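You operate a simulated robot arm through the tools that you are given. There is no shell and no other tool. Be economical: measure what you need, move in short steps, check, and stop when the job is done.

You run a simulated two-armed robot. Do the job below in one go: nothing can be reset, and whatever is moved stays where it is left.

JOB
Hold the purple sweater still, roll its lint off and put it in the shirts drawer.
Fine: roller back where it lay, drawer shut. Set down upright: blue lint roller. Where these are worked on the way, their far stop is far enough and under half their travel is too little: shirts drawer. What is to be rubbed or washed off counts as gone when no trace of it is left.

The check looks at the end state, three seconds after you hand in, the way a careful person would. Anything else that was tipped, shoved, dropped, spilled or broken makes it a failure. Flat cloth is picked up by pressing the open fingertips on it (5 to 10 N) and closing them slowly along it; thin cloth reads only 2 to 8 mm in the jaws.

ROBOT AND FRAMES
Two 7-joint arms with two-finger parallel grippers on one trunk, on a base that drives. Base frame: it is fixed to the floor where the robot stands at the start and does not move with it; the origin is under the middle of the robot, x ahead of it, y to its left, z up; the surface under the hand at the start is at about z = 0.8. Lengths are in m, angles in rad, forces in N, time in s.
The left shoulder is at the start at [0.07, 0.133, 1.176], the right one opposite. With the tool pointing down near the work surface each hand reaches from about 0.1 to 0.64 m from the robot's upright axis, wherever it stands, measured 20 degrees to its own side. Places, roughly: shirts drawer [0.5, -0.2, 0.7]; shirts drawer inside [0.5, -0.2, 0.6]. Payload 1.57 kg a hand.
The TCP of each hand is the grasp point between the finger pads, 0.03 m short of the fingertips. In the tool frame z runs along the fingers and y along their closing line. The gripper opens to 0.08 m. The fingers are 0.017 m wide and 0.012 m thick; the gripper's body (0.04 by 0.082 m) begins 0.08 m behind the TCP.
Orientation is that of the tool frame in the base frame, as a unit quaternion [x, y, z, w]. With the fingers straight down and closing along the base's y, the tool's x points along the base's -x, its y along +y and its z along -z.

CONTROLS
- The arms move only by the tool arm_command. It takes "left_increments", "right_increments" or both (then of equal length, played together; a hand with none holds still); each is a list that holds one entry, the list of rows, each a list of 7 numbers: the shift along the tool's x, y, z in m, then the turn, a rotation vector about the tool's x, y, z in rad, then the gripper command, from -1 (shut) to 1 (fully open), values between in proportion. In form: [[[x, y, z, rx, ry, rz, gripper], ...]]. A call has 1 to 20 rows; each row is the pose to reach, as a shift and turn from the pose commanded when the call began, along the tool's axes at that moment. Each row takes 0.2 s and may step no farther than 0.05 m and 0.15 rad from the row before; otherwise, or with a gripper value out of range, the whole call is refused. A pose out of reach is approached as far as the arm can. The call stops where the force on the tool passes 40 N (or 10 N more than at its start, if that is more) or the arm is blocked; 0.2 s more then pass. Each finger travels about 0.153 m/s and halts on what it meets, pressing with about 33 N; the grip force reading is that of the motor and also rises with nothing between the fingers. The clock runs only during rows and for 0.2 s after the last one: add rows that repeat a pose to give the fingers time. It gives the time, the measured TCP pose, the force on the tool (base axes), the opening and the grip force at its end, in the units of the frame above (readings bear some noise), with the torque about the TCP (base axes, N m) and any sound that the robot's microphone picked up.
- Cameras (640 x 400 px; columns grow to the right, rows downward): "scene" is now at [0.1144, -0.0147, 1.37]; the picture's right is [-0.24, -0.97, 0.00], its down [-0.84, 0.21, -0.50] and it looks along [0.48, -0.12, -0.87] (base axes); focal length 214 px, centre (320, 200). "left" rides on the left gripper at [0.072, 0.007, -0.122] in its tool frame; the picture's right is [-0.09, 1.00, 0.00], its down [-0.84, -0.08, -0.54] and it looks along [-0.54, -0.05, 0.84] (tool axes); focal length 238 px, centre (320, 200). "right" rides on the right gripper at [0.072, -0.007, -0.122] in its tool frame; the picture's right is [0.09, 1.00, 0.00], its down [-0.84, 0.08, -0.54] and it looks along [-0.54, 0.05, 0.84] (tool axes); focal length 238 px, centre (320, 200). There is no depth. A picture from a camera that has moved, and an enlarged one, comes with that camera's place and axes in the base frame and with its lens.
- get_image(camera): a new picture of that camera. It takes no simulated time.
- move_column(by): slides the trunk up (or, below 0, down) by that many m; the arms and the scene camera ride with it, the base frame stays. It gives what a move gives, with no picture.
- base_move(legs): drives the robot by 1 to 6 legs, each [ahead, left, turn to the left] in m, m and rad, along the robot's own axes; the way and the turn of a leg run together, so that a leg with both is an arc; at most 1.5 m and 3.142 rad a leg. The arms and the cameras ride along, it lands a little off, and it stops where it bumps. It gives what a move gives.
- aim_head(pan, tilt): turns the head with the scene camera to pan (to the left, within 1.501 rad either way) and tilt (down, from -0.506 to 1.204), counted from straight ahead of the robot. It gives what a move gives.
- enlarge(camera, box): a new picture of the part [left, top, right, bottom] of that camera's present view, enlarged. It takes no simulated time.
- job_done(): hands the job in; it is judged then, once.

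Go step by step. Nothing tells you exact positions but the pictures and the camera data: compare them with the known pose of the tool, close in by small moves and look again before you grip or let go. The budget is 120 turns and 88 pictures, counting those below and the enlarged ones. Unless the task says otherwise, let go and move clear before handing in, and close with one line.

The tools are called after ">>>" as a command line: name --argument value ..., lists and objects as JSON in quotes. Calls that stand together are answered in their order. arm_command: Moves the arms, as the interface text tells. Its arguments: {"type":"object","properties":{"left_increments":{"type":"array","items":{"type":"array","items":{"type":"array","items":{"type":"number"}}}},"right_increments":{"type":"array","items":{"type":"array","items":{"type":"array","items":{"type":"number"}}}}},"required":[]} The other tools are called the same way: move_column (by) slides the trunk up or down; base_move (legs) drives the base; aim_head (pan, tilt) turns the head that bears the scene camera; get_image (camera) takes a picture; enlarge (camera, box) takes an enlarged picture of a part of a camera's view; job_done () hands the job in.

At the start:

```text
clock: 0.0
left_ee_pos: [0.5115, 0.108, 1.1799]
left_tcp_rot: [0.001, 1.0, 0.0, 0.0]
left_ft_force: [0.6, 0.2, -0.2]
left_ft_torque: [-0.01, 0.0, 0.0]
left_opening: 0.0802
left_grasp_force: 0.1
right_ee_pos: [0.4381, -0.3277, 1.2327]
right_tcp_rot: [0.0, 1.0, -0.001, 0.001]
right_ft_force: [0.2, 0.7, 0.7]
right_ft_torque: [0.03, 0.02, -0.01]
right_opening: 0.0802
right_grasp_force: 0.1
trunk travel left (down, up): [-0.75, 0.19]
robot x, y, heading: [-0.0026, 0.0013, 0.001]
head pan, tilt: [-0.244, 1.047]
```

scene: 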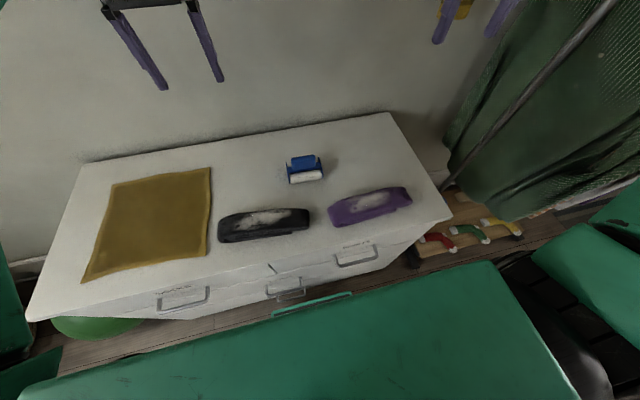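
right: 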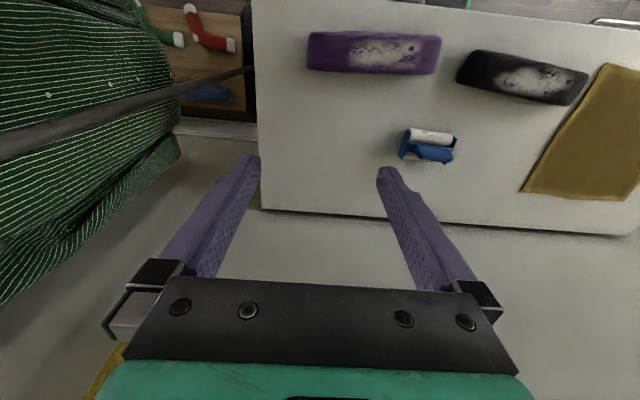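
left: 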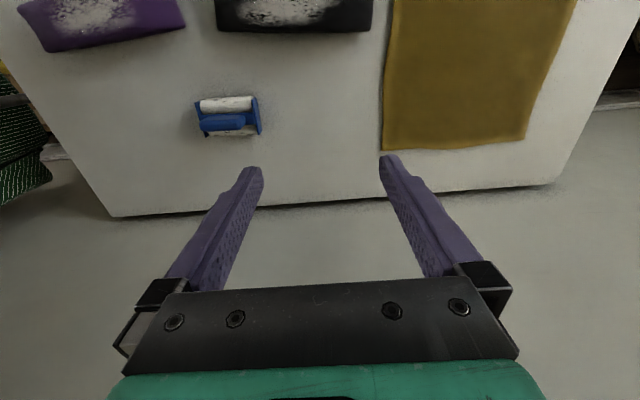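

I see the dresser top with the black and purple folded sweaters, a blue lint roller and a yellow cloth, and drawer handles on the front facing me. I'll look closer at the sweater, roller and drawer fronts first.

>>> enlarge --camera "scene" --box '[200, 140, 460, 302]'

>>> enlarge --camera "right" --box '[270, 0, 590, 200]'

```text
2.46 times, centred on (330, 221) of scene
camera zoom: at [0.1144, -0.0147, 1.37], right [-0.24, -0.97, 0.0], down [-0.84, 0.21, -0.5], along [0.48, -0.12, -0.87], focal length 528 px, centre (295, 148)
```

zoom: 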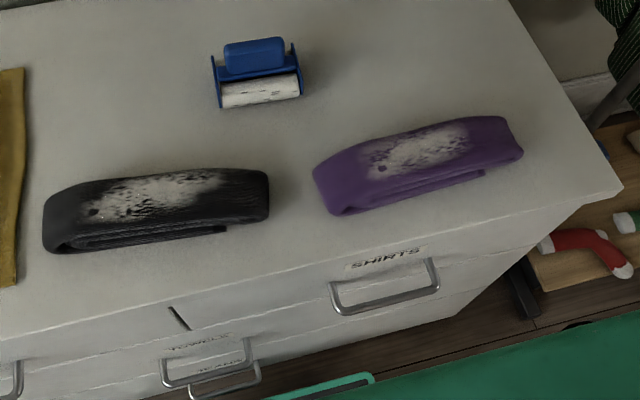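

```text
2.00 times, centred on (430, 100) of right
camera zoom: at [0.3649, -0.3349, 1.355], right [-0.09, 1.0, 0.0], down [0.84, 0.08, 0.54], along [0.54, 0.05, -0.84], focal length 477 px, centre (100, 400)
```

zoom: 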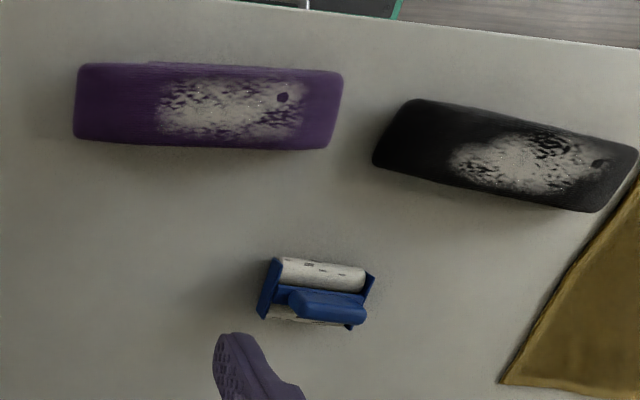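

The purple sweater is about [0.37,-0.24], top near z 0.85, and its lint covers y -0.28 to -0.14. The roller is at about [0.56,-0.075], so I'll look closer at how it is built.

>>> enlarge --camera "left" --box '[150, 70, 310, 170]'

>>> enlarge --camera "scene" --box '[265, 140, 345, 190]'

```text
4.00 times, centred on (230, 120) of left
camera zoom: at [0.438, 0.1145, 1.3021], right [0.09, 1.0, 0.0], down [0.84, -0.08, 0.54], along [0.54, -0.05, -0.84], focal length 953 px, centre (680, 520)
```

zoom: 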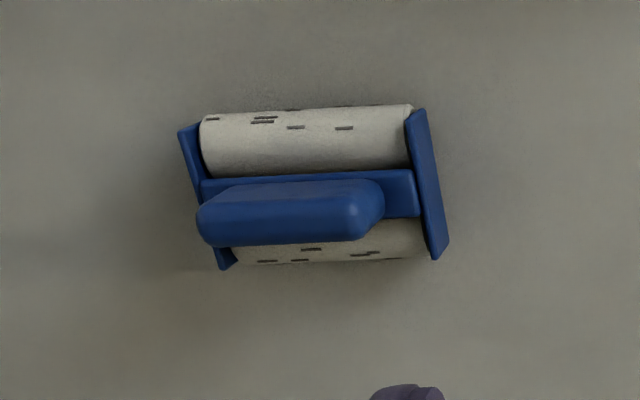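

```text
8.00 times, centred on (305, 165) of scene
camera zoom: at [0.1144, -0.0147, 1.37], right [-0.24, -0.97, 0.0], down [-0.84, 0.21, -0.5], along [0.48, -0.12, -0.87], focal length 1716 px, centre (440, 480)
```

zoom: 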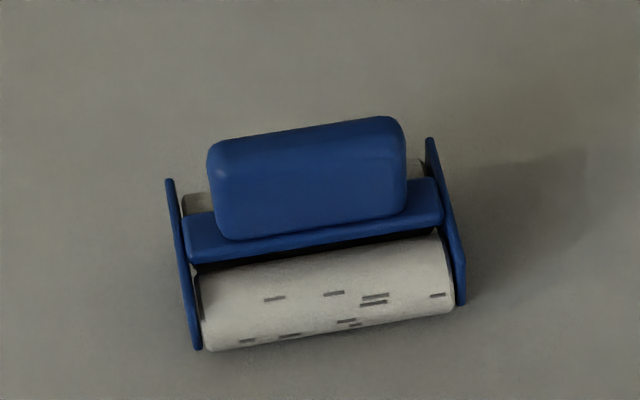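

The roller lies with its axis along y: a cylinder about 0.10 m long with an upright handle bar on top, near [0.535,-0.07,0.865]. Next I check the floor and space around the base, since I'd like to drive right a little and later back off for the drawer.

>>> aim_head --pan -1.2 --tilt 0.8

>>> get_image --camera "scene"

>>> aim_head --pan -0.3 --tilt 0.95

>>> get_image --camera "scene"

```text
clock: 1.2
left_ee_pos: [0.5101, 0.1064, 1.181]
left_tcp_rot: [0.0, 1.0, 0.0, 0.001]
left_ft_force: [-1.2, -1.4, -0.1]
left_ft_torque: [0.04, 0.0, 0.03]
left_opening: 0.0799
left_grasp_force: 0.2
right_ee_pos: [0.4375, -0.3284, 1.2317]
right_tcp_rot: [0.0, 1.0, 0.001, 0.0]
right_ft_force: [-0.9, 0.3, -1.0]
right_ft_torque: [-0.02, -0.02, -0.02]
right_opening: 0.0799
right_grasp_force: 0.1
trunk travel left (down, up): [-0.75, 0.19]
robot x, y, heading: [0.0003, -0.001, -0.002]
head pan, tilt: [-1.201, 0.799]
```

```text
80 pictures are left
camera scene: at [0.079, -0.0737, 1.3884], right [-0.93, -0.36, 0.0], down [-0.26, 0.67, -0.7], along [0.25, -0.65, -0.72], focal length 214 px, centre (320, 200)
```

scene: 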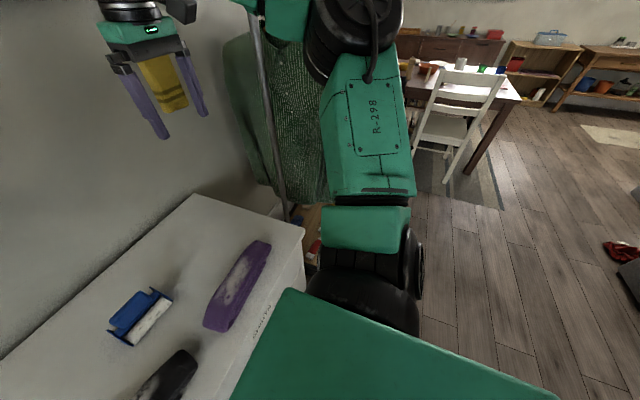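

```text
clock: 2.4
left_ee_pos: [0.5109, 0.1082, 1.1802]
left_tcp_rot: [0.0, 1.0, 0.0, 0.0]
left_ft_force: [-1.2, -0.6, -0.4]
left_ft_torque: [-0.02, -0.01, -0.01]
left_opening: 0.0801
left_grasp_force: 0.0
right_ee_pos: [0.4375, -0.3288, 1.2321]
right_tcp_rot: [0.0, 1.0, 0.0, 0.0]
right_ft_force: [-0.2, 0.3, -0.2]
right_ft_torque: [0.01, 0.0, -0.03]
right_opening: 0.0801
right_grasp_force: 0.0
trunk travel left (down, up): [-0.75, 0.19]
robot x, y, heading: [0.0009, -0.0021, 0.001]
head pan, tilt: [-0.3, 0.949]
```

```text
79 pictures are left
camera scene: at [0.1192, -0.0202, 1.3769], right [-0.3, -0.95, 0.0], down [-0.78, 0.24, -0.58], along [0.56, -0.17, -0.81], focal length 214 px, centre (320, 200)
```

scene: 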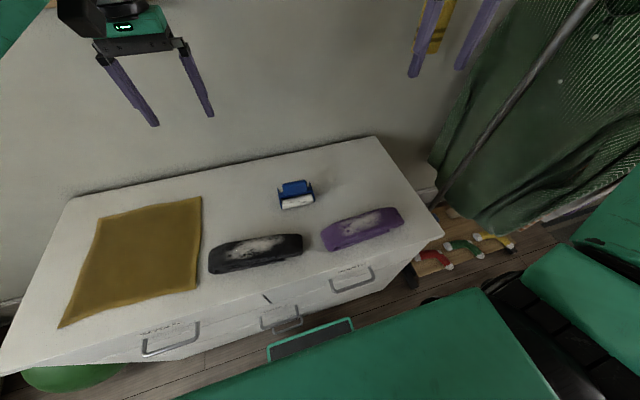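

Everything is confirmed. I'll turn the left hand a quarter so it closes across the roller's handle, and bring it above the roller.

>>> arm_command --left_increments '[[[0, -0.015, 0.01, 0, 0, 0.14, 1], [0, -0.03, 0.02, 0, 0, 0.28, 1], [-0.005, -0.045, 0.03, 0, 0, 0.42, 1], [-0.01, -0.06, 0.04, 0, 0, 0.56, 1], [-0.015, -0.075, 0.05, 0, 0, 0.7, 1], [-0.02, -0.09, 0.06, 0, 0, 0.84, 1], [-0.024, -0.105, 0.07, 0, 0, 0.98, 1], [-0.024, -0.12, 0.08, 0, 0, 1.12, 1], [-0.024, -0.135, 0.09, 0, 0, 1.26, 1], [-0.024, -0.15, 0.1, 0, 0, 1.4, 1], [-0.024, -0.165, 0.11, 0, 0, 1.5, 1], [-0.024, -0.178, 0.13, 0, 0, 1.571, 1], [-0.024, -0.178, 0.13, 0, 0, 1.571, 1]]]'

>>> get_image --camera "left"

>>> get_image --camera "scene"

```text
clock: 5.2
left_ee_pos: [0.5356, -0.0701, 1.0499]
left_tcp_rot: [0.707, 0.707, 0.0, 0.0]
left_ft_force: [0.5, -0.2, -0.2]
left_ft_torque: [-0.01, 0.0, -0.01]
left_opening: 0.0802
left_grasp_force: 0.1
right_ee_pos: [0.4365, -0.3294, 1.2325]
right_tcp_rot: [-0.001, 1.0, 0.001, 0.0]
right_ft_force: [-0.1, -0.4, -0.1]
right_ft_torque: [0.02, 0.0, -0.02]
right_opening: 0.0802
right_grasp_force: 0.1
trunk travel left (down, up): [-0.75, 0.19]
robot x, y, heading: [0.0026, -0.002, 0.001]
head pan, tilt: [-0.3, 0.949]
```

```text
78 pictures are left
camera left: at [0.5412, 0.0019, 1.1718], right [1.0, -0.09, 0.0], down [-0.08, -0.84, 0.54], along [-0.05, -0.54, -0.84], focal length 238 px, centre (320, 200)
```

left: 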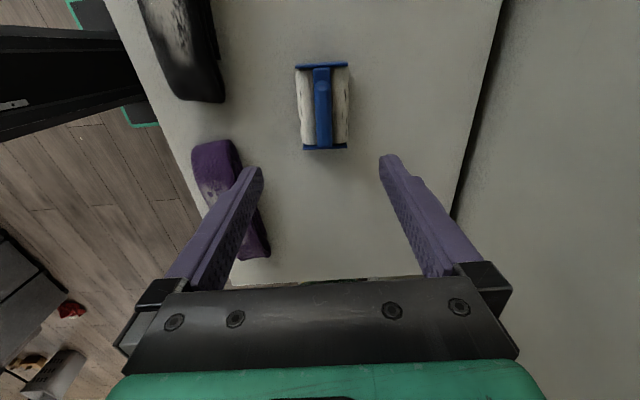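

```text
77 pictures are left
camera scene: at [0.1192, -0.0197, 1.3769], right [-0.3, -0.96, 0.0], down [-0.78, 0.24, -0.58], along [0.56, -0.17, -0.81], focal length 214 px, centre (320, 200)
```

scene: 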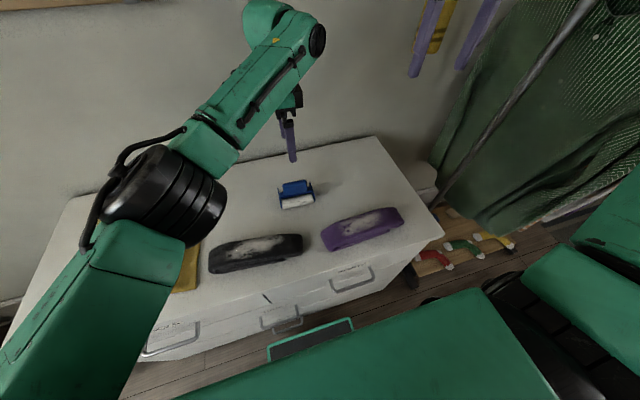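

The roller is centred under the hand. I'll go down to just above the handle and check the height.

>>> arm_command --left_increments '[[[0, 0.0, 0.04, 0, 0, 0, 1], [0, 0.002, 0.08, 0, 0, 0, 1], [0, 0.002, 0.105, 0, 0, 0, 1], [0, 0.002, 0.105, 0, 0, 0, 1]]]'

>>> enlarge --camera "left" --box '[160, 20, 480, 220]'

>>> enlarge --camera "scene" --box '[240, 120, 368, 220]'

```text
clock: 6.2
left_ee_pos: [0.5371, -0.0685, 0.9452]
left_tcp_rot: [0.707, 0.708, 0.0, 0.0]
left_ft_force: [-0.1, -0.4, 0.2]
left_ft_torque: [0.0, 0.0, 0.03]
left_opening: 0.0799
left_grasp_force: 0.0
right_ee_pos: [0.4361, -0.3294, 1.2337]
right_tcp_rot: [0.0, 1.0, 0.0, -0.001]
right_ft_force: [-0.2, -0.3, -0.3]
right_ft_torque: [-0.02, -0.05, 0.01]
right_opening: 0.0798
right_grasp_force: 0.0
trunk travel left (down, up): [-0.75, 0.19]
robot x, y, heading: [-0.0006, 0.0025, -0.001]
head pan, tilt: [-0.3, 0.949]
```

```text
2.00 times, centred on (320, 120) of left
camera zoom: at [0.5423, 0.0027, 1.0671], right [1.0, -0.09, 0.0], down [-0.08, -0.84, 0.54], along [-0.05, -0.54, -0.84], focal length 477 px, centre (320, 360)
```

zoom: 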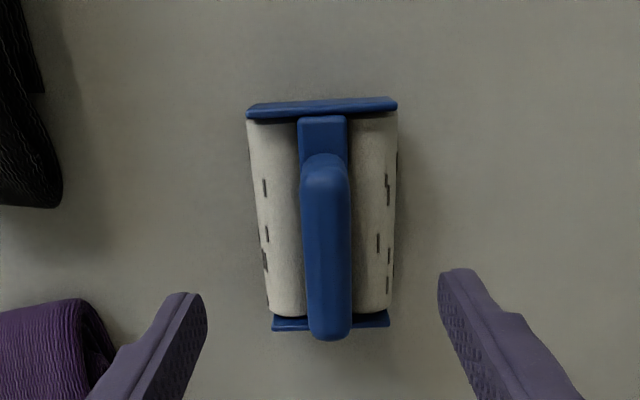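

```text
4.00 times, centred on (304, 170) of scene
camera zoom: at [0.1193, -0.02, 1.3769], right [-0.3, -0.96, 0.0], down [-0.78, 0.24, -0.58], along [0.56, -0.17, -0.81], focal length 858 px, centre (384, 320)
```

zoom: 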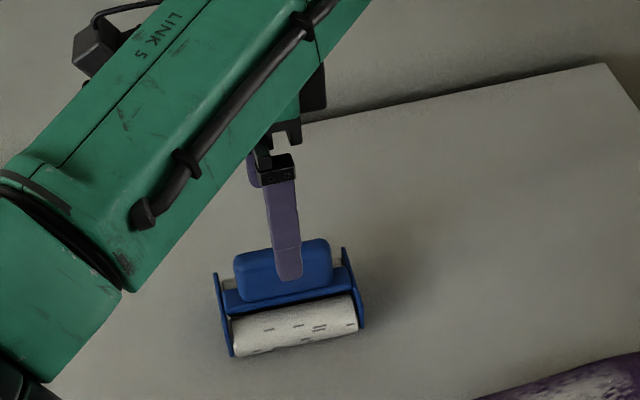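

The handle top reads about z 0.89, and its bar is about 2 cm thick. I'll go down so the fingertips overlap about 3 cm of it and close slowly.

>>> arm_command --left_increments '[[[0.004, 0.002, 0.025, 0, 0, 0, 1], [0.004, 0.002, 0.053, 0, 0, 0, 1], [0.004, 0.002, 0.053, 0, 0, 0, 0.3], [0.004, 0.002, 0.053, 0, 0, 0, 0], [0.004, 0.002, 0.053, 0, 0, 0, -0.2], [0.004, 0.002, 0.053, 0, 0, 0, -0.4], [0.004, 0.002, 0.053, 0, 0, 0, -0.4]]]'

>>> enlarge --camera "left" --box '[160, 20, 480, 220]'

>>> enlarge --camera "scene" --box '[240, 140, 368, 220]'

```text
clock: 7.8
left_ee_pos: [0.5399, -0.0657, 0.8914]
left_tcp_rot: [0.707, 0.707, 0.0, 0.001]
left_ft_force: [-0.4, -0.8, 0.4]
left_ft_torque: [-0.03, 0.01, 0.0]
left_opening: 0.0241
left_grasp_force: 0.1
right_ee_pos: [0.4375, -0.3275, 1.2332]
right_tcp_rot: [0.0, 1.0, 0.0, 0.0]
right_ft_force: [-0.4, 0.0, 0.1]
right_ft_torque: [0.0, 0.02, -0.01]
right_opening: 0.08
right_grasp_force: 0.0
trunk travel left (down, up): [-0.75, 0.19]
robot x, y, heading: [-0.0024, -0.0004, -0.002]
head pan, tilt: [-0.3, 0.949]
```

```text
2.00 times, centred on (320, 120) of left
camera zoom: at [0.5448, 0.0058, 1.0133], right [1.0, -0.09, 0.0], down [-0.08, -0.84, 0.54], along [-0.05, -0.54, -0.84], focal length 477 px, centre (320, 360)
```

zoom: 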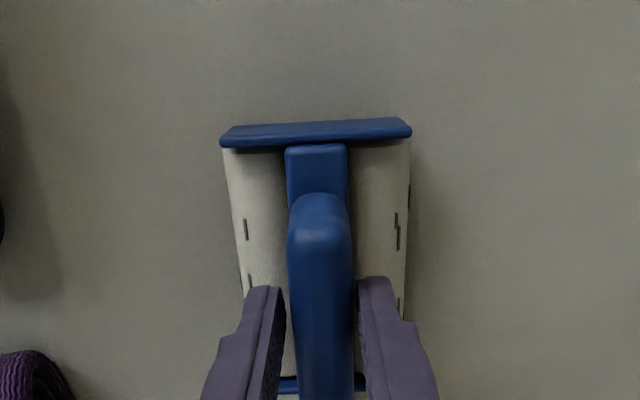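

```text
5.00 times, centred on (304, 180) of scene
camera zoom: at [0.1192, -0.0201, 1.3769], right [-0.3, -0.96, 0.0], down [-0.78, 0.24, -0.58], along [0.56, -0.17, -0.81], focal length 1072 px, centre (400, 300)
```

zoom: 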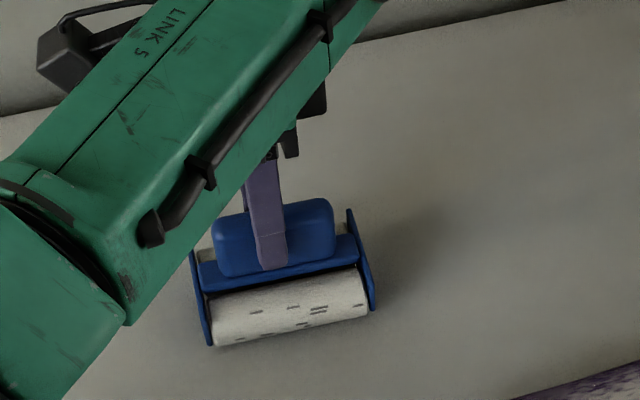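

The fingers sit just either side of the handle with the tips by the bridge. I'll close and lift a little.

>>> arm_command --left_increments '[[[0, 0, 0, 0, 0, 0, -0.5], [0, 0, 0, 0, 0, 0, -0.6], [0, 0, 0, 0, 0, 0, -1], [0, 0, 0, 0, 0, 0, -1], [0, 0, -0.03, 0, 0, 0, -1], [0, 0, -0.06, 0, 0, 0, -1], [0, 0, -0.06, 0, 0, 0, -1]]]'

>>> enlarge --camera "left" --box '[160, 20, 480, 220]'

>>> enlarge --camera "scene" --box '[240, 140, 368, 220]'

```text
clock: 9.4
left_ee_pos: [0.5382, -0.0646, 0.9507]
left_tcp_rot: [0.708, 0.707, -0.001, -0.001]
left_ft_force: [-1.0, -0.3, -1.0]
left_ft_torque: [-0.04, -0.01, -0.01]
left_opening: 0.0192
left_grasp_force: 33.3
right_ee_pos: [0.4385, -0.3291, 1.2333]
right_tcp_rot: [0.0, 1.0, 0.001, 0.0]
right_ft_force: [0.2, 0.1, -0.4]
right_ft_torque: [0.01, 0.0, 0.01]
right_opening: 0.08
right_grasp_force: 0.1
trunk travel left (down, up): [-0.75, 0.19]
robot x, y, heading: [-0.0006, -0.0015, -0.001]
head pan, tilt: [-0.3, 0.949]
```

```text
2.00 times, centred on (320, 120) of left
camera zoom: at [0.5449, 0.0067, 1.0732], right [1.0, -0.09, 0.0], down [-0.08, -0.84, 0.54], along [-0.05, -0.54, -0.84], focal length 477 px, centre (320, 360)
```

zoom: 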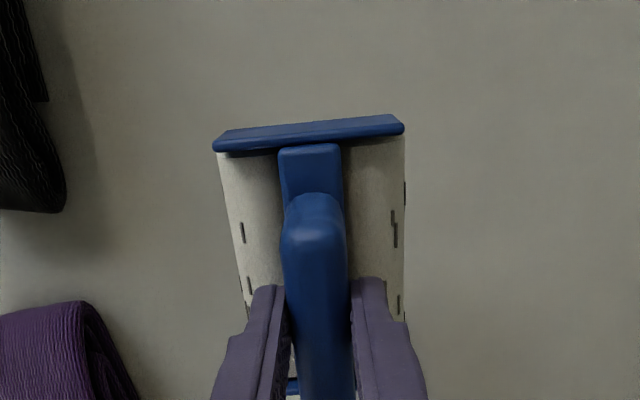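

```text
5.00 times, centred on (304, 180) of scene
camera zoom: at [0.1198, -0.0203, 1.3768], right [-0.3, -0.96, 0.0], down [-0.78, 0.24, -0.58], along [0.56, -0.17, -0.81], focal length 1072 px, centre (400, 300)
```

zoom: 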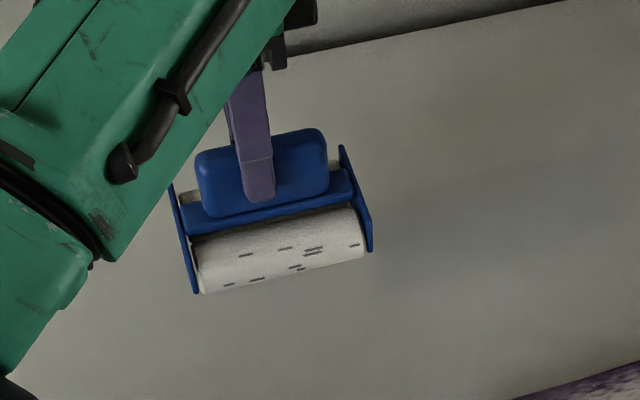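

The roller is held. Next the right hand turns a quarter and comes over the sweater's right end, so it can grip across the sweater's width.

>>> arm_command --right_increments '[[[0.005, -0.003, 0.015, 0, 0, -0.14, 1], [0.01, -0.006, 0.03, 0, 0, -0.28, 1], [0.015, -0.009, 0.045, 0, 0, -0.42, 1], [0.02, -0.012, 0.06, 0, 0, -0.56, 1], [0.025, -0.015, 0.075, 0, 0, -0.7, 1], [0.03, -0.018, 0.09, 0, 0, -0.84, 1], [0.035, -0.021, 0.105, 0, 0, -0.98, 1], [0.04, -0.024, 0.12, 0, 0, -1.12, 1], [0.05, -0.027, 0.135, 0, 0, -1.26, 1], [0.06, -0.03, 0.15, 0, 0, -1.4, 1], [0.0635, -0.031, 0.165, 0, 0, -1.5, 1], [0.0635, -0.031, 0.183, 0, 0, -1.571, 1], [0.0635, -0.031, 0.183, 0, 0, -1.571, 1]]]'

>>> get_image --camera "right"

>>> get_image --camera "scene"

```text
clock: 12.2
left_ee_pos: [0.5385, -0.0663, 0.9513]
left_tcp_rot: [0.707, 0.707, 0.0, 0.0]
left_ft_force: [0.0, 0.3, -0.9]
left_ft_torque: [-0.04, 0.03, -0.02]
left_opening: 0.0192
left_grasp_force: 32.4
right_ee_pos: [0.373, -0.3587, 1.0487]
right_tcp_rot: [0.707, -0.707, 0.0, -0.001]
right_ft_force: [0.0, -0.1, 0.3]
right_ft_torque: [-0.02, -0.01, 0.03]
right_opening: 0.08
right_grasp_force: 0.1
trunk travel left (down, up): [-0.75, 0.19]
robot x, y, heading: [0.0008, 0.0011, 0.004]
head pan, tilt: [-0.3, 0.949]
```

```text
70 pictures are left
camera right: at [0.379, -0.431, 1.1707], right [-1.0, -0.09, 0.0], down [-0.08, 0.84, 0.54], along [-0.05, 0.54, -0.84], focal length 238 px, centre (320, 200)
```

right: 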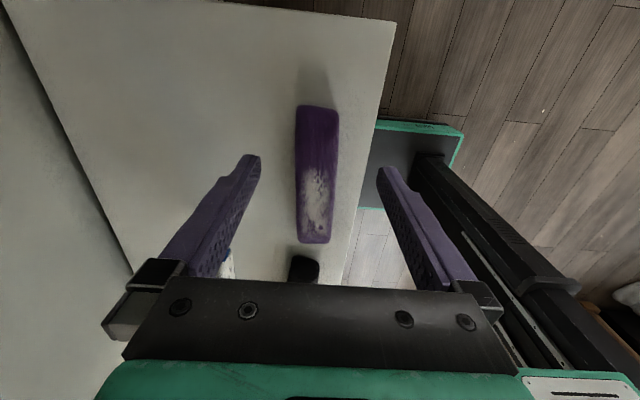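

```text
69 pictures are left
camera scene: at [0.1193, -0.02, 1.3769], right [-0.3, -0.96, 0.0], down [-0.78, 0.24, -0.58], along [0.56, -0.17, -0.81], focal length 214 px, centre (320, 200)
```

scene: 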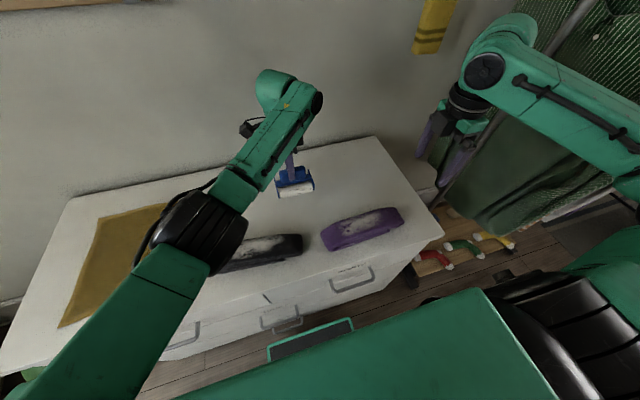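

The sweater's right end is at y≈-0.368, x≈0.377. I'll tilt the right hand so its arm stays clear on the right, and come to a pre-grasp.

>>> arm_command --right_increments '[[[0.006, 0, 0.02, 0, -0.12, 0, 1], [0.012, 0, 0.04, 0, -0.24, 0, 1], [0.018, -0.001, 0.06, 0, -0.36, 0, 1], [0.024, -0.002, 0.08, 0, -0.48, 0, 1], [0.033, -0.002, 0.105, 0, -0.6, 0, 1], [0.033, -0.002, 0.128, 0, -0.6, 0, 1], [0.033, -0.002, 0.128, 0, -0.6, 0, 1]]]'

>>> get_image --camera "right"

>>> get_image --camera "scene"

```text
clock: 13.8
left_ee_pos: [0.54, -0.0643, 0.9516]
left_tcp_rot: [0.707, 0.707, -0.001, 0.0]
left_ft_force: [-0.9, 0.2, -1.2]
left_ft_torque: [0.02, -0.01, -0.02]
left_opening: 0.0196
left_grasp_force: 32.6
right_ee_pos: [0.3764, -0.392, 0.9235]
right_tcp_rot: [-0.675, 0.676, 0.208, 0.21]
right_ft_force: [-0.5, 0.6, 0.5]
right_ft_torque: [-0.03, 0.02, 0.05]
right_opening: 0.0802
right_grasp_force: 0.0
trunk travel left (down, up): [-0.75, 0.19]
robot x, y, heading: [-0.0028, 0.0021, 0.001]
head pan, tilt: [-0.3, 0.949]
```

```text
68 pictures are left
camera right: at [0.382, -0.5198, 0.9831], right [-1.0, -0.08, -0.05], down [-0.08, 0.38, 0.92], along [-0.05, 0.92, -0.39], focal length 238 px, centre (320, 200)
```

right: 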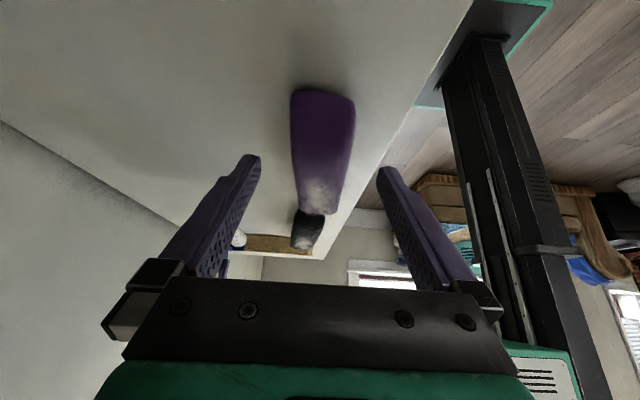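

```text
67 pictures are left
camera scene: at [0.1193, -0.0201, 1.3769], right [-0.3, -0.96, 0.0], down [-0.78, 0.24, -0.58], along [0.56, -0.17, -0.81], focal length 214 px, centre (320, 200)
```

scene: 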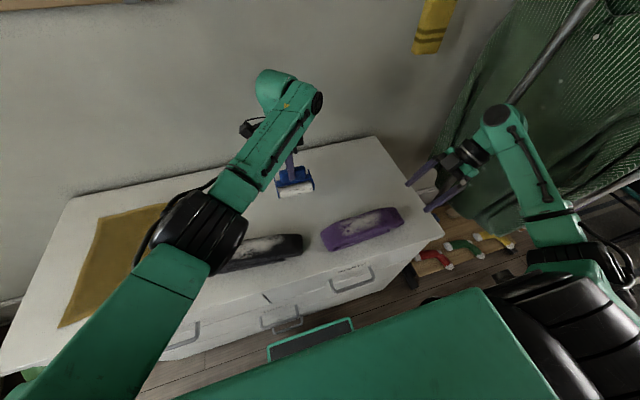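

The sweater's end is nicely framed between the fingers. I'll advance along the fingers to straddle it.

>>> arm_command --right_increments '[[[0, 0, 0.03, 0, 0, 0, 1], [0, 0, 0.06, 0, 0, 0, 1], [0, 0, 0.08, 0, 0, 0, 1], [0, 0, 0.098, 0, 0, 0, 1], [0, 0, 0.098, 0, 0, 0, 1]]]'

>>> get_image --camera "right"

>>> enlarge --camera "scene" --box '[280, 160, 472, 280]'

```text
clock: 15.0
left_ee_pos: [0.5387, -0.0652, 0.9518]
left_tcp_rot: [0.707, 0.707, 0.0, 0.0]
left_ft_force: [0.7, -0.1, -1.5]
left_ft_torque: [0.0, -0.02, -0.01]
left_opening: 0.0191
left_grasp_force: 32.9
right_ee_pos: [0.3752, -0.3384, 0.8398]
right_tcp_rot: [0.676, -0.675, -0.21, -0.21]
right_ft_force: [0.4, -0.4, 0.5]
right_ft_torque: [0.0, 0.03, 0.0]
right_opening: 0.08
right_grasp_force: 0.0
trunk travel left (down, up): [-0.75, 0.19]
robot x, y, heading: [0.0002, -0.0009, 0.004]
head pan, tilt: [-0.3, 0.949]
```

```text
66 pictures are left
camera right: at [0.3818, -0.4653, 0.9006], right [-1.0, -0.08, -0.05], down [-0.08, 0.38, 0.92], along [-0.05, 0.92, -0.39], focal length 238 px, centre (320, 200)
```

right: 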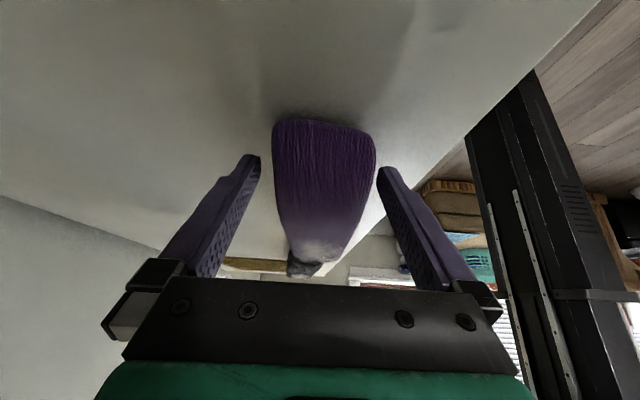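

```text
3.33 times, centred on (376, 220) of scene
camera zoom: at [0.1194, -0.0203, 1.3769], right [-0.3, -0.96, 0.0], down [-0.78, 0.24, -0.58], along [0.56, -0.17, -0.81], focal length 715 px, centre (133, 133)
```

zoom: 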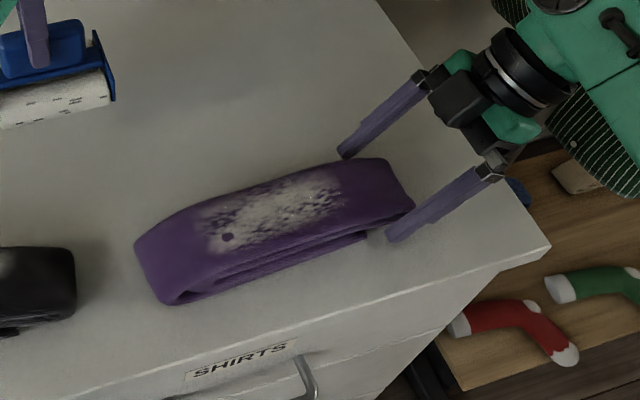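

The fingers straddle the sweater's end with the lint clear of them. I'll close slowly.

>>> arm_command --right_increments '[[[0, 0, 0, 0, 0, 0, 0.7], [0, 0, 0, 0, 0, 0, 0.5], [0, 0, 0, 0, 0, 0, 0.35], [0, 0, 0, 0, 0, 0, 0.2], [0, 0, 0, 0, 0, 0, 0.1], [0, 0, 0, 0, 0, 0, 0.1]]]'

>>> enlarge --camera "scene" --box '[280, 160, 472, 280]'

```text
clock: 16.4
left_ee_pos: [0.5395, -0.0652, 0.9529]
left_tcp_rot: [0.707, 0.708, 0.0, 0.001]
left_ft_force: [-0.1, -0.7, -0.7]
left_ft_torque: [0.01, 0.03, -0.01]
left_opening: 0.0189
left_grasp_force: 32.8
right_ee_pos: [0.3759, -0.3386, 0.8403]
right_tcp_rot: [-0.675, 0.676, 0.209, 0.209]
right_ft_force: [0.0, 0.4, -0.4]
right_ft_torque: [-0.04, 0.08, 0.19]
right_opening: 0.0714
right_grasp_force: 33.0
trunk travel left (down, up): [-0.75, 0.19]
robot x, y, heading: [0.0016, -0.0029, 0.001]
head pan, tilt: [-0.3, 0.949]
```

```text
3.33 times, centred on (376, 220) of scene
camera zoom: at [0.1194, -0.0204, 1.3769], right [-0.3, -0.96, 0.0], down [-0.78, 0.24, -0.58], along [0.56, -0.17, -0.81], focal length 715 px, centre (133, 133)
```

zoom: 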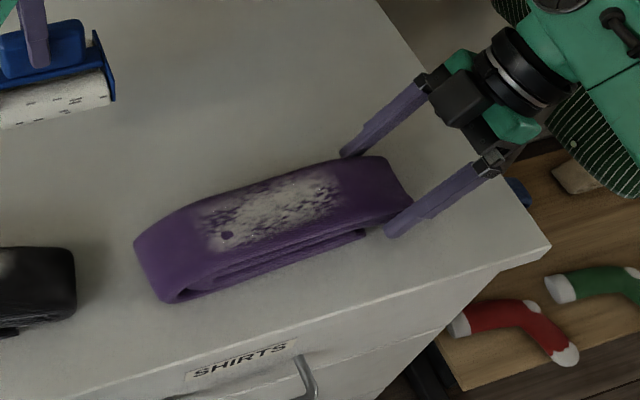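

The sweater is held. I'll now bring the roller over the left part of the lint, above the surface.

>>> arm_command --left_increments '[[[0, 0, -0.045, 0, 0, 0, -1], [-0.02, -0.035, -0.05, 0, 0, 0, -1], [-0.04, -0.07, -0.05, 0, 0, 0, -1], [-0.065, -0.105, -0.05, 0, 0, 0, -1], [-0.09, -0.14, -0.05, 0, 0, 0, -1], [-0.12, -0.169, -0.05, 0, 0, 0, -1], [-0.12, -0.169, -0.05, 0, 0, 0, -1], [-0.12, -0.169, -0.05, 0, 0, 0, -1]]]'

>>> get_image --camera "left"

>>> get_image --camera "scene"

```text
clock: 18.2
left_ee_pos: [0.3695, -0.1881, 1.0006]
left_tcp_rot: [0.708, 0.706, 0.0, 0.001]
left_ft_force: [-0.1, 0.2, -0.3]
left_ft_torque: [0.0, 0.03, -0.02]
left_opening: 0.0192
left_grasp_force: 33.0
right_ee_pos: [0.3749, -0.3379, 0.8404]
right_tcp_rot: [-0.675, 0.676, 0.208, 0.21]
right_ft_force: [0.2, -2.2, 2.2]
right_ft_torque: [0.11, 0.23, 0.37]
right_opening: 0.0708
right_grasp_force: 33.3
trunk travel left (down, up): [-0.75, 0.19]
robot x, y, heading: [-0.0017, -0.0, -0.003]
head pan, tilt: [-0.3, 0.949]
```

```text
63 pictures are left
camera left: at [0.3758, -0.1152, 1.1227], right [1.0, -0.09, 0.0], down [-0.08, -0.84, 0.54], along [-0.05, -0.54, -0.84], focal length 238 px, centre (320, 200)
```

left: 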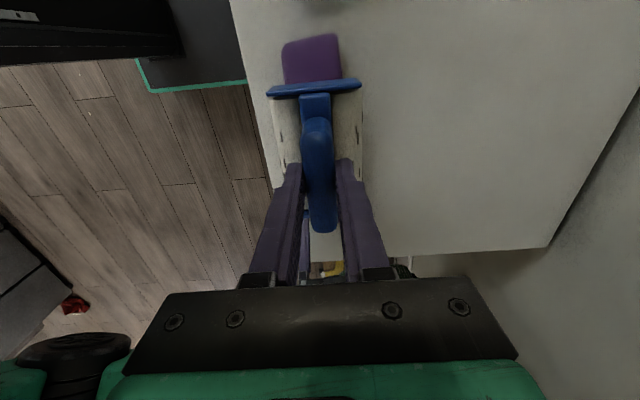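

```text
62 pictures are left
camera scene: at [0.1188, -0.0205, 1.3769], right [-0.3, -0.96, 0.0], down [-0.78, 0.24, -0.58], along [0.56, -0.17, -0.81], focal length 214 px, centre (320, 200)
```

scene: 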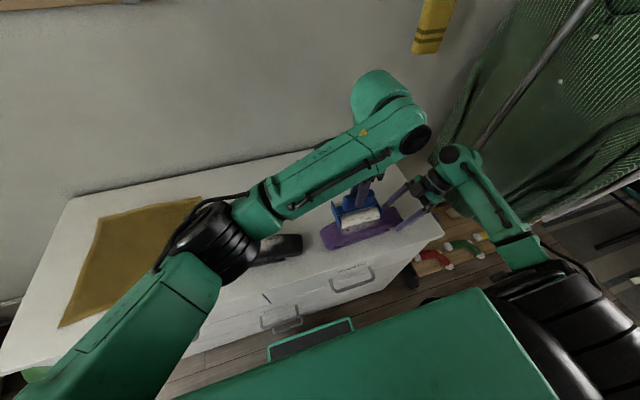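

Both arms are clear of each other. I'll lower the roller towards the sweater in small steps, feeling for contact.

>>> arm_command --left_increments '[[[0, 0, 0.02, 0, 0, 0, -1], [0, 0, 0.035, 0, 0, 0, -1], [0, 0, 0.045, 0, 0, 0, -1], [0, 0, 0.05, 0, 0, 0, -1], [0, 0, 0.05, 0, 0, 0, -1]]]'

>>> enlarge --camera "scene" --box '[280, 160, 472, 280]'

```text
clock: 19.4
left_ee_pos: [0.37, -0.1873, 0.9526]
left_tcp_rot: [0.707, 0.707, 0.0, -0.001]
left_ft_force: [0.7, -0.3, -1.1]
left_ft_torque: [0.0, 0.02, 0.0]
left_opening: 0.0191
left_grasp_force: 33.3
right_ee_pos: [0.3751, -0.3381, 0.8411]
right_tcp_rot: [0.675, -0.675, -0.209, -0.21]
right_ft_force: [-0.2, -3.9, 3.8]
right_ft_torque: [-0.03, 0.26, 0.32]
right_opening: 0.0706
right_grasp_force: 32.6
trunk travel left (down, up): [-0.75, 0.19]
robot x, y, heading: [-0.0, -0.0015, 0.002]
head pan, tilt: [-0.3, 0.949]
```

```text
3.33 times, centred on (376, 220) of scene
camera zoom: at [0.1187, -0.0205, 1.3769], right [-0.3, -0.96, 0.0], down [-0.78, 0.24, -0.58], along [0.56, -0.17, -0.81], focal length 715 px, centre (133, 133)
```

zoom: 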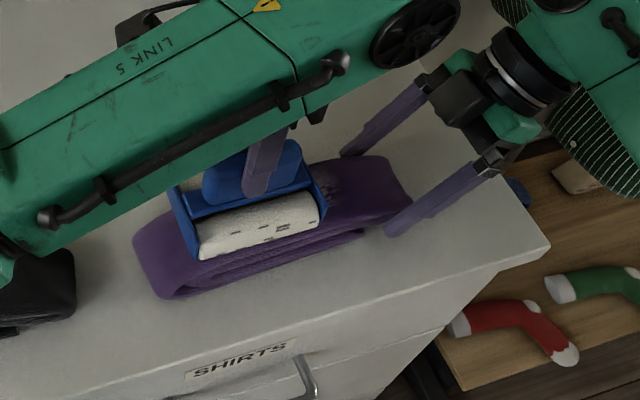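

It's nearly touching with no force yet. I'll lower further a few millimetres at a time.

>>> arm_command --left_increments '[[[0, 0, 0.003, 0, 0, 0, -1], [0, 0, 0.006, 0, 0, 0, -1], [0, 0, 0.009, 0, 0, 0, -1], [0, 0, 0.009, 0, 0, 0, -1]]]'

```text
clock: 20.4
left_ee_pos: [0.3681, -0.1877, 0.9466]
left_tcp_rot: [0.707, 0.707, 0.001, 0.004]
left_ft_force: [-0.8, 2.1, 29.8]
left_ft_torque: [0.02, -0.12, -0.09]
left_opening: 0.0197
left_grasp_force: 32.8
right_ee_pos: [0.3732, -0.3387, 0.8414]
right_tcp_rot: [-0.675, 0.676, 0.209, 0.209]
right_ft_force: [0.2, -5.6, -7.1]
right_ft_torque: [0.43, 1.0, 0.05]
right_opening: 0.0705
right_grasp_force: 33.4
trunk travel left (down, up): [-0.75, 0.19]
robot x, y, heading: [-0.0015, -0.0013, 0.001]
head pan, tilt: [-0.3, 0.949]
```

Contact gives 30 N, so the sweater top is at a TCP height of about 0.949. I'll ease off to a moderate press and roll back and forth across the width.

>>> arm_command --left_increments '[[[0, 0, -0.004, 0, 0, 0, -1], [0, 0.01, -0.004, 0, 0, 0, -1], [0, 0.02, -0.004, 0, 0, 0, -1], [0, 0.03, -0.004, 0, 0, 0, -1], [0, 0.02, -0.004, 0, 0, 0, -1], [0, 0.01, -0.004, 0, 0, 0, -1], [0, 0, -0.004, 0, 0, 0, -1], [0, -0.01, -0.004, 0, 0, 0, -1], [0, -0.02, -0.004, 0, 0, 0, -1], [0, -0.03, -0.004, 0, 0, 0, -1], [0, -0.02, -0.004, 0, 0, 0, -1], [0, -0.01, -0.004, 0, 0, 0, -1], [0, 0, -0.004, 0, 0, 0, -1]]]'

```text
clock: 23.2
left_ee_pos: [0.3719, -0.1837, 0.9444]
left_tcp_rot: [0.705, 0.709, 0.002, -0.002]
left_ft_force: [-4.8, 0.5, 8.8]
left_ft_torque: [0.08, 0.2, 0.06]
left_opening: 0.0194
left_grasp_force: 33.4
right_ee_pos: [0.374, -0.3374, 0.8402]
right_tcp_rot: [-0.675, 0.676, 0.208, 0.21]
right_ft_force: [2.5, -2.2, 0.8]
right_ft_torque: [0.27, 0.75, -0.18]
right_opening: 0.0698
right_grasp_force: 33.0
trunk travel left (down, up): [-0.75, 0.19]
robot x, y, heading: [-0.0033, 0.0044, 0.002]
head pan, tilt: [-0.3, 0.949]
```

That pass went smoothly at about 9 N. I'll lift to inspect the result.

>>> arm_command --left_increments '[[[0, 0, -0.03, 0, 0, 0, -1], [0.02, 0.04, -0.07, 0, 0, 0, -1], [0.04, 0.08, -0.08, 0, 0, 0, -1], [0.05, 0.12, -0.08, 0, 0, 0, -1], [0.05, 0.12, -0.08, 0, 0, 0, -1]]]'

>>> enlarge --camera "scene" --box '[280, 160, 472, 280]'

```text
refused: row 2 steps farther than a row can; nothing moved
```

```text
3.33 times, centred on (376, 220) of scene
camera zoom: at [0.1172, -0.0207, 1.3771], right [-0.3, -0.96, 0.0], down [-0.78, 0.24, -0.58], along [0.56, -0.17, -0.81], focal length 715 px, centre (133, 133)
```

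zoom: 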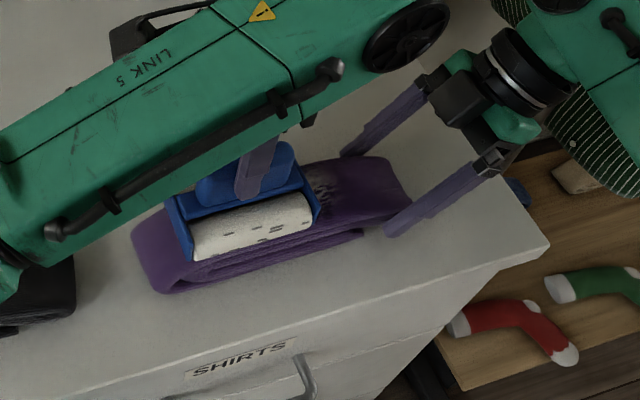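

The left part of the roller's strip looks clean, and some lint remains to the right of it. I'll shift the roller right and roll that strip.

>>> arm_command --left_increments '[[[0, 0, -0.02, 0, 0, 0, -1], [-0.03, 0, -0.025, 0, 0, 0, -1], [-0.06, 0, -0.02, 0, 0, 0, -1], [-0.06, 0, -0.006, 0, 0, 0, -1], [-0.06, 0, 0, 0, 0, 0, -1], [-0.06, 0, 0, 0, 0, 0, -1]]]'

>>> enlarge --camera "scene" --box '[280, 160, 472, 280]'

```text
clock: 24.6
left_ee_pos: [0.3782, -0.2053, 0.9573]
left_tcp_rot: [0.707, 0.707, 0.001, 0.0]
left_ft_force: [-0.7, -0.1, -1.3]
left_ft_torque: [0.05, -0.01, 0.02]
left_opening: 0.019
left_grasp_force: 33.4
left hand out of reach, approached as far as the arm can: row 2, 3, 4, 5, 6
right_ee_pos: [0.3748, -0.3375, 0.8405]
right_tcp_rot: [-0.675, 0.676, 0.208, 0.21]
right_ft_force: [-0.1, -1.8, 3.4]
right_ft_torque: [0.11, 0.21, 0.29]
right_opening: 0.0697
right_grasp_force: 32.9
trunk travel left (down, up): [-0.75, 0.19]
robot x, y, heading: [-0.0011, 0.0003, -0.006]
head pan, tilt: [-0.3, 0.949]
```

```text
3.33 times, centred on (376, 220) of scene
camera zoom: at [0.1189, -0.0203, 1.3769], right [-0.3, -0.96, 0.0], down [-0.78, 0.24, -0.58], along [0.56, -0.17, -0.81], focal length 715 px, centre (133, 133)
```

zoom: 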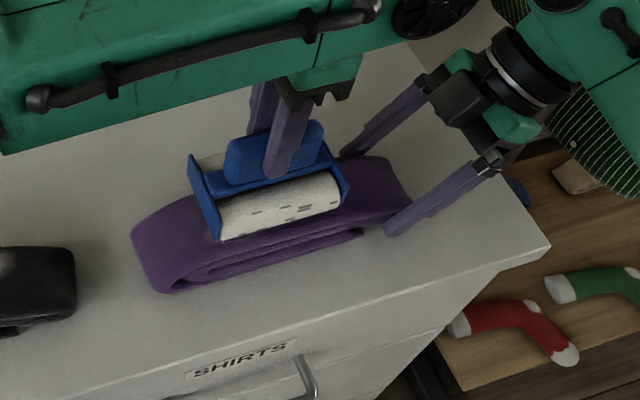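

The left arm can't reach far enough right in this stance, so I'll raise the roller clear, let go with the right hand and shift the robot right a little. First I clear the left hand away.

>>> arm_command --left_increments '[[[0, 0, -0.04, 0, 0, 0, -1], [0.02, 0.01, -0.07, 0, 0, 0, -1], [0.05, 0.03, -0.09, 0, 0, 0, -1], [0.08, 0.06, -0.09, 0, 0, 0, -1], [0.11, 0.09, -0.09, 0, 0, 0, -1], [0.14, 0.12, -0.09, 0, 0, 0, -1], [0.16, 0.14, -0.09, 0, 0, 0, -1], [0.16, 0.14, -0.09, 0, 0, 0, -1]]]'

>>> enlarge --camera "scene" --box '[280, 160, 472, 280]'

```text
clock: 26.4
left_ee_pos: [0.5191, -0.0476, 1.0481]
left_tcp_rot: [0.707, 0.707, 0.0, 0.0]
left_ft_force: [0.2, -0.3, -1.3]
left_ft_torque: [0.02, -0.02, 0.01]
left_opening: 0.0192
left_grasp_force: 32.9
right_ee_pos: [0.3756, -0.3374, 0.8414]
right_tcp_rot: [-0.675, 0.676, 0.208, 0.209]
right_ft_force: [1.2, -1.4, 4.9]
right_ft_torque: [0.0, 0.26, 0.3]
right_opening: 0.0701
right_grasp_force: 33.4
trunk travel left (down, up): [-0.75, 0.19]
robot x, y, heading: [-0.0022, -0.0041, 0.003]
head pan, tilt: [-0.3, 0.949]
```

```text
3.33 times, centred on (376, 220) of scene
camera zoom: at [0.1188, -0.0201, 1.3769], right [-0.3, -0.96, 0.0], down [-0.78, 0.24, -0.58], along [0.56, -0.17, -0.81], focal length 715 px, centre (133, 133)
```

zoom: 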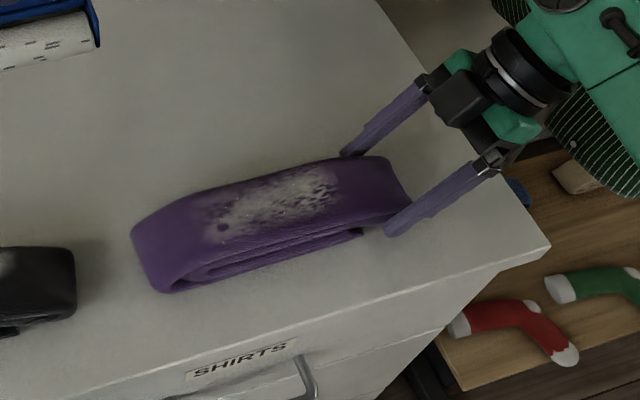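

One pass only thinned the lint, so several more are needed. I'll release the sweater and retreat the right hand so the robot can drive.

>>> arm_command --right_increments '[[[0, 0, 0, 0, 0, 0, 0.5], [0, 0, 0, 0, 0, 0, 1], [0, 0, 0, 0, 0, 0, 1], [0, 0, -0.03, 0, 0, 0, 1], [0, 0, -0.06, 0, 0, 0, 1], [0, 0, -0.1, 0, 0, 0, 1], [0, 0, -0.14, 0, 0, 0, 1], [-0.03, 0, -0.16, 0, 0, 0, 1], [-0.07, 0, -0.17, 0, 0, 0, 1], [-0.1, 0, -0.18, 0, 0, 0, 1], [-0.1, 0, -0.18, 0, 0, 0, 1]]]'

>>> get_image --camera "right"

>>> get_image --camera "scene"

```text
clock: 28.8
left_ee_pos: [0.5191, -0.0466, 1.0473]
left_tcp_rot: [0.707, 0.708, 0.001, 0.0]
left_ft_force: [0.0, -0.1, -1.4]
left_ft_torque: [0.0, -0.01, -0.03]
left_opening: 0.0192
left_grasp_force: 33.3
right_ee_pos: [0.377, -0.3564, 1.045]
right_tcp_rot: [0.676, -0.675, -0.209, -0.209]
right_ft_force: [-0.4, 0.6, 0.2]
right_ft_torque: [-0.01, -0.01, 0.0]
right_opening: 0.0799
right_grasp_force: 0.0
trunk travel left (down, up): [-0.75, 0.19]
robot x, y, heading: [0.0015, -0.0028, -0.001]
head pan, tilt: [-0.3, 0.949]
```

```text
57 pictures are left
camera right: at [0.3831, -0.484, 1.1063], right [-1.0, -0.08, -0.05], down [-0.08, 0.38, 0.92], along [-0.05, 0.92, -0.39], focal length 238 px, centre (320, 200)
```

right: 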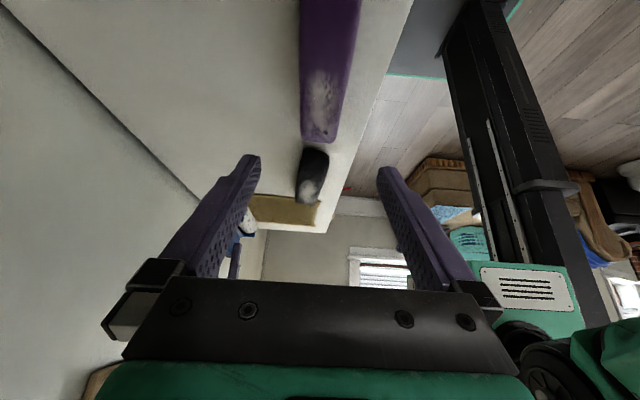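

```text
56 pictures are left
camera scene: at [0.1194, -0.0205, 1.3769], right [-0.3, -0.96, 0.0], down [-0.78, 0.24, -0.58], along [0.56, -0.17, -0.81], focal length 214 px, centre (320, 200)
```

scene: 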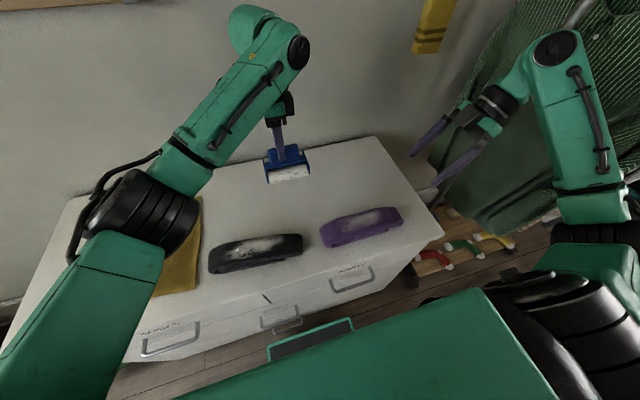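

There's room to shift. I'll first move the right hand inward by about 0.1 so the drive doesn't push it into the hanging clothes, then drive 0.12 m right.

>>> arm_command --right_increments '[[[-0.035, 0, 0.023, 0, 0, 0, 1], [-0.07, 0, 0.046, 0, 0, 0, 1], [-0.09, 0, 0.06, 0, 0, 0, 1], [-0.09, 0, 0.06, 0, 0, 0, 1]]]'

>>> base_move --legs '[[0, -0.13, 0]]'

>>> get_image --camera "scene"

```text
clock: 29.8
left_ee_pos: [0.5177, -0.0476, 1.0472]
left_tcp_rot: [0.707, 0.707, 0.0, 0.0]
left_ft_force: [0.5, -0.1, -1.2]
left_ft_torque: [-0.03, 0.01, 0.02]
left_opening: 0.0194
left_grasp_force: 32.8
right_ee_pos: [0.3763, -0.2481, 1.0474]
right_tcp_rot: [0.676, -0.675, -0.209, -0.208]
right_ft_force: [-0.1, -0.7, 0.5]
right_ft_torque: [0.01, 0.03, 0.01]
right_opening: 0.0798
right_grasp_force: 0.1
trunk travel left (down, up): [-0.75, 0.19]
robot x, y, heading: [0.003, -0.001, 0.004]
head pan, tilt: [-0.3, 0.949]
```

```text
clock: 31.1
left_ee_pos: [0.5181, -0.178, 1.0482]
left_tcp_rot: [0.707, 0.707, 0.0, 0.001]
left_ft_force: [-0.2, -0.2, -1.6]
left_ft_torque: [0.02, 0.03, -0.04]
left_opening: 0.0191
left_grasp_force: 33.1
right_ee_pos: [0.3761, -0.3774, 1.0486]
right_tcp_rot: [-0.674, 0.677, 0.208, 0.209]
right_ft_force: [0.2, 0.0, 0.3]
right_ft_torque: [0.02, 0.01, 0.02]
right_opening: 0.0799
right_grasp_force: 0.1
trunk travel left (down, up): [-0.75, 0.19]
robot x, y, heading: [0.0001, -0.1299, -0.003]
head pan, tilt: [-0.3, 0.949]
```

```text
55 pictures are left
camera scene: at [0.1193, -0.1488, 1.3769], right [-0.3, -0.95, 0.0], down [-0.78, 0.24, -0.58], along [0.56, -0.17, -0.81], focal length 214 px, centre (320, 200)
```

scene: 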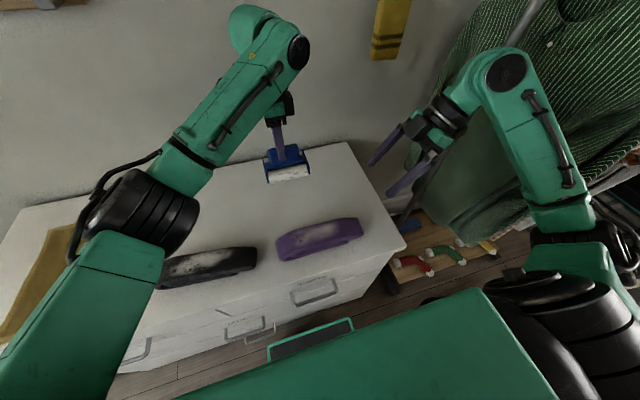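

The drive went well. Now I bring the right hand back to the pre-grasp at the sweater's end.

>>> arm_command --right_increments '[[[0.02, 0.0, 0.025, 0, 0, 0, 1], [0.045, 0.0, 0.05, 0, 0, 0, 1], [0.07, 0.0, 0.075, 0, 0, 0, 1], [0.0836, 0.001, 0.0955, 0, 0, 0, 1], [0.0836, 0.001, 0.135, 0, 0, 0, 1], [0.0836, 0.001, 0.135, 0, 0, 0, 1]]]'

>>> get_image --camera "right"

```text
clock: 32.5
left_ee_pos: [0.5185, -0.1789, 1.0479]
left_tcp_rot: [0.707, 0.707, -0.001, 0.0]
left_ft_force: [0.7, -1.1, -2.0]
left_ft_torque: [0.01, 0.01, 0.02]
left_opening: 0.0188
left_grasp_force: 32.9
right_ee_pos: [0.3739, -0.3719, 0.8852]
right_tcp_rot: [0.676, -0.676, -0.208, -0.209]
right_ft_force: [-0.2, 0.0, 1.2]
right_ft_torque: [0.0, -0.02, 0.02]
right_opening: 0.0799
right_grasp_force: 0.1
trunk travel left (down, up): [-0.75, 0.19]
robot x, y, heading: [0.0005, -0.1305, -0.001]
head pan, tilt: [-0.3, 0.949]
```

```text
54 pictures are left
camera right: at [0.3797, -0.4994, 0.9465], right [-1.0, -0.07, -0.05], down [-0.08, 0.38, 0.92], along [-0.05, 0.92, -0.39], focal length 238 px, centre (320, 200)
```

right: 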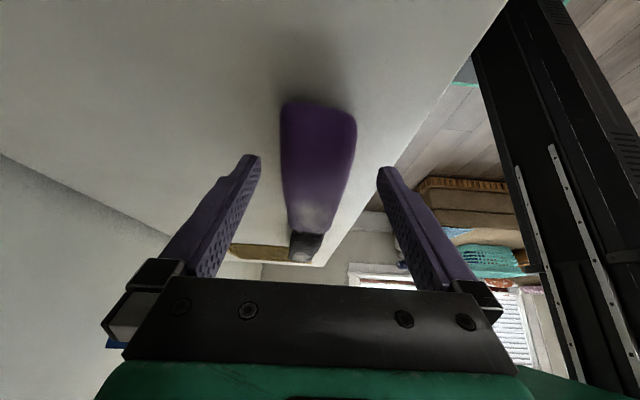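

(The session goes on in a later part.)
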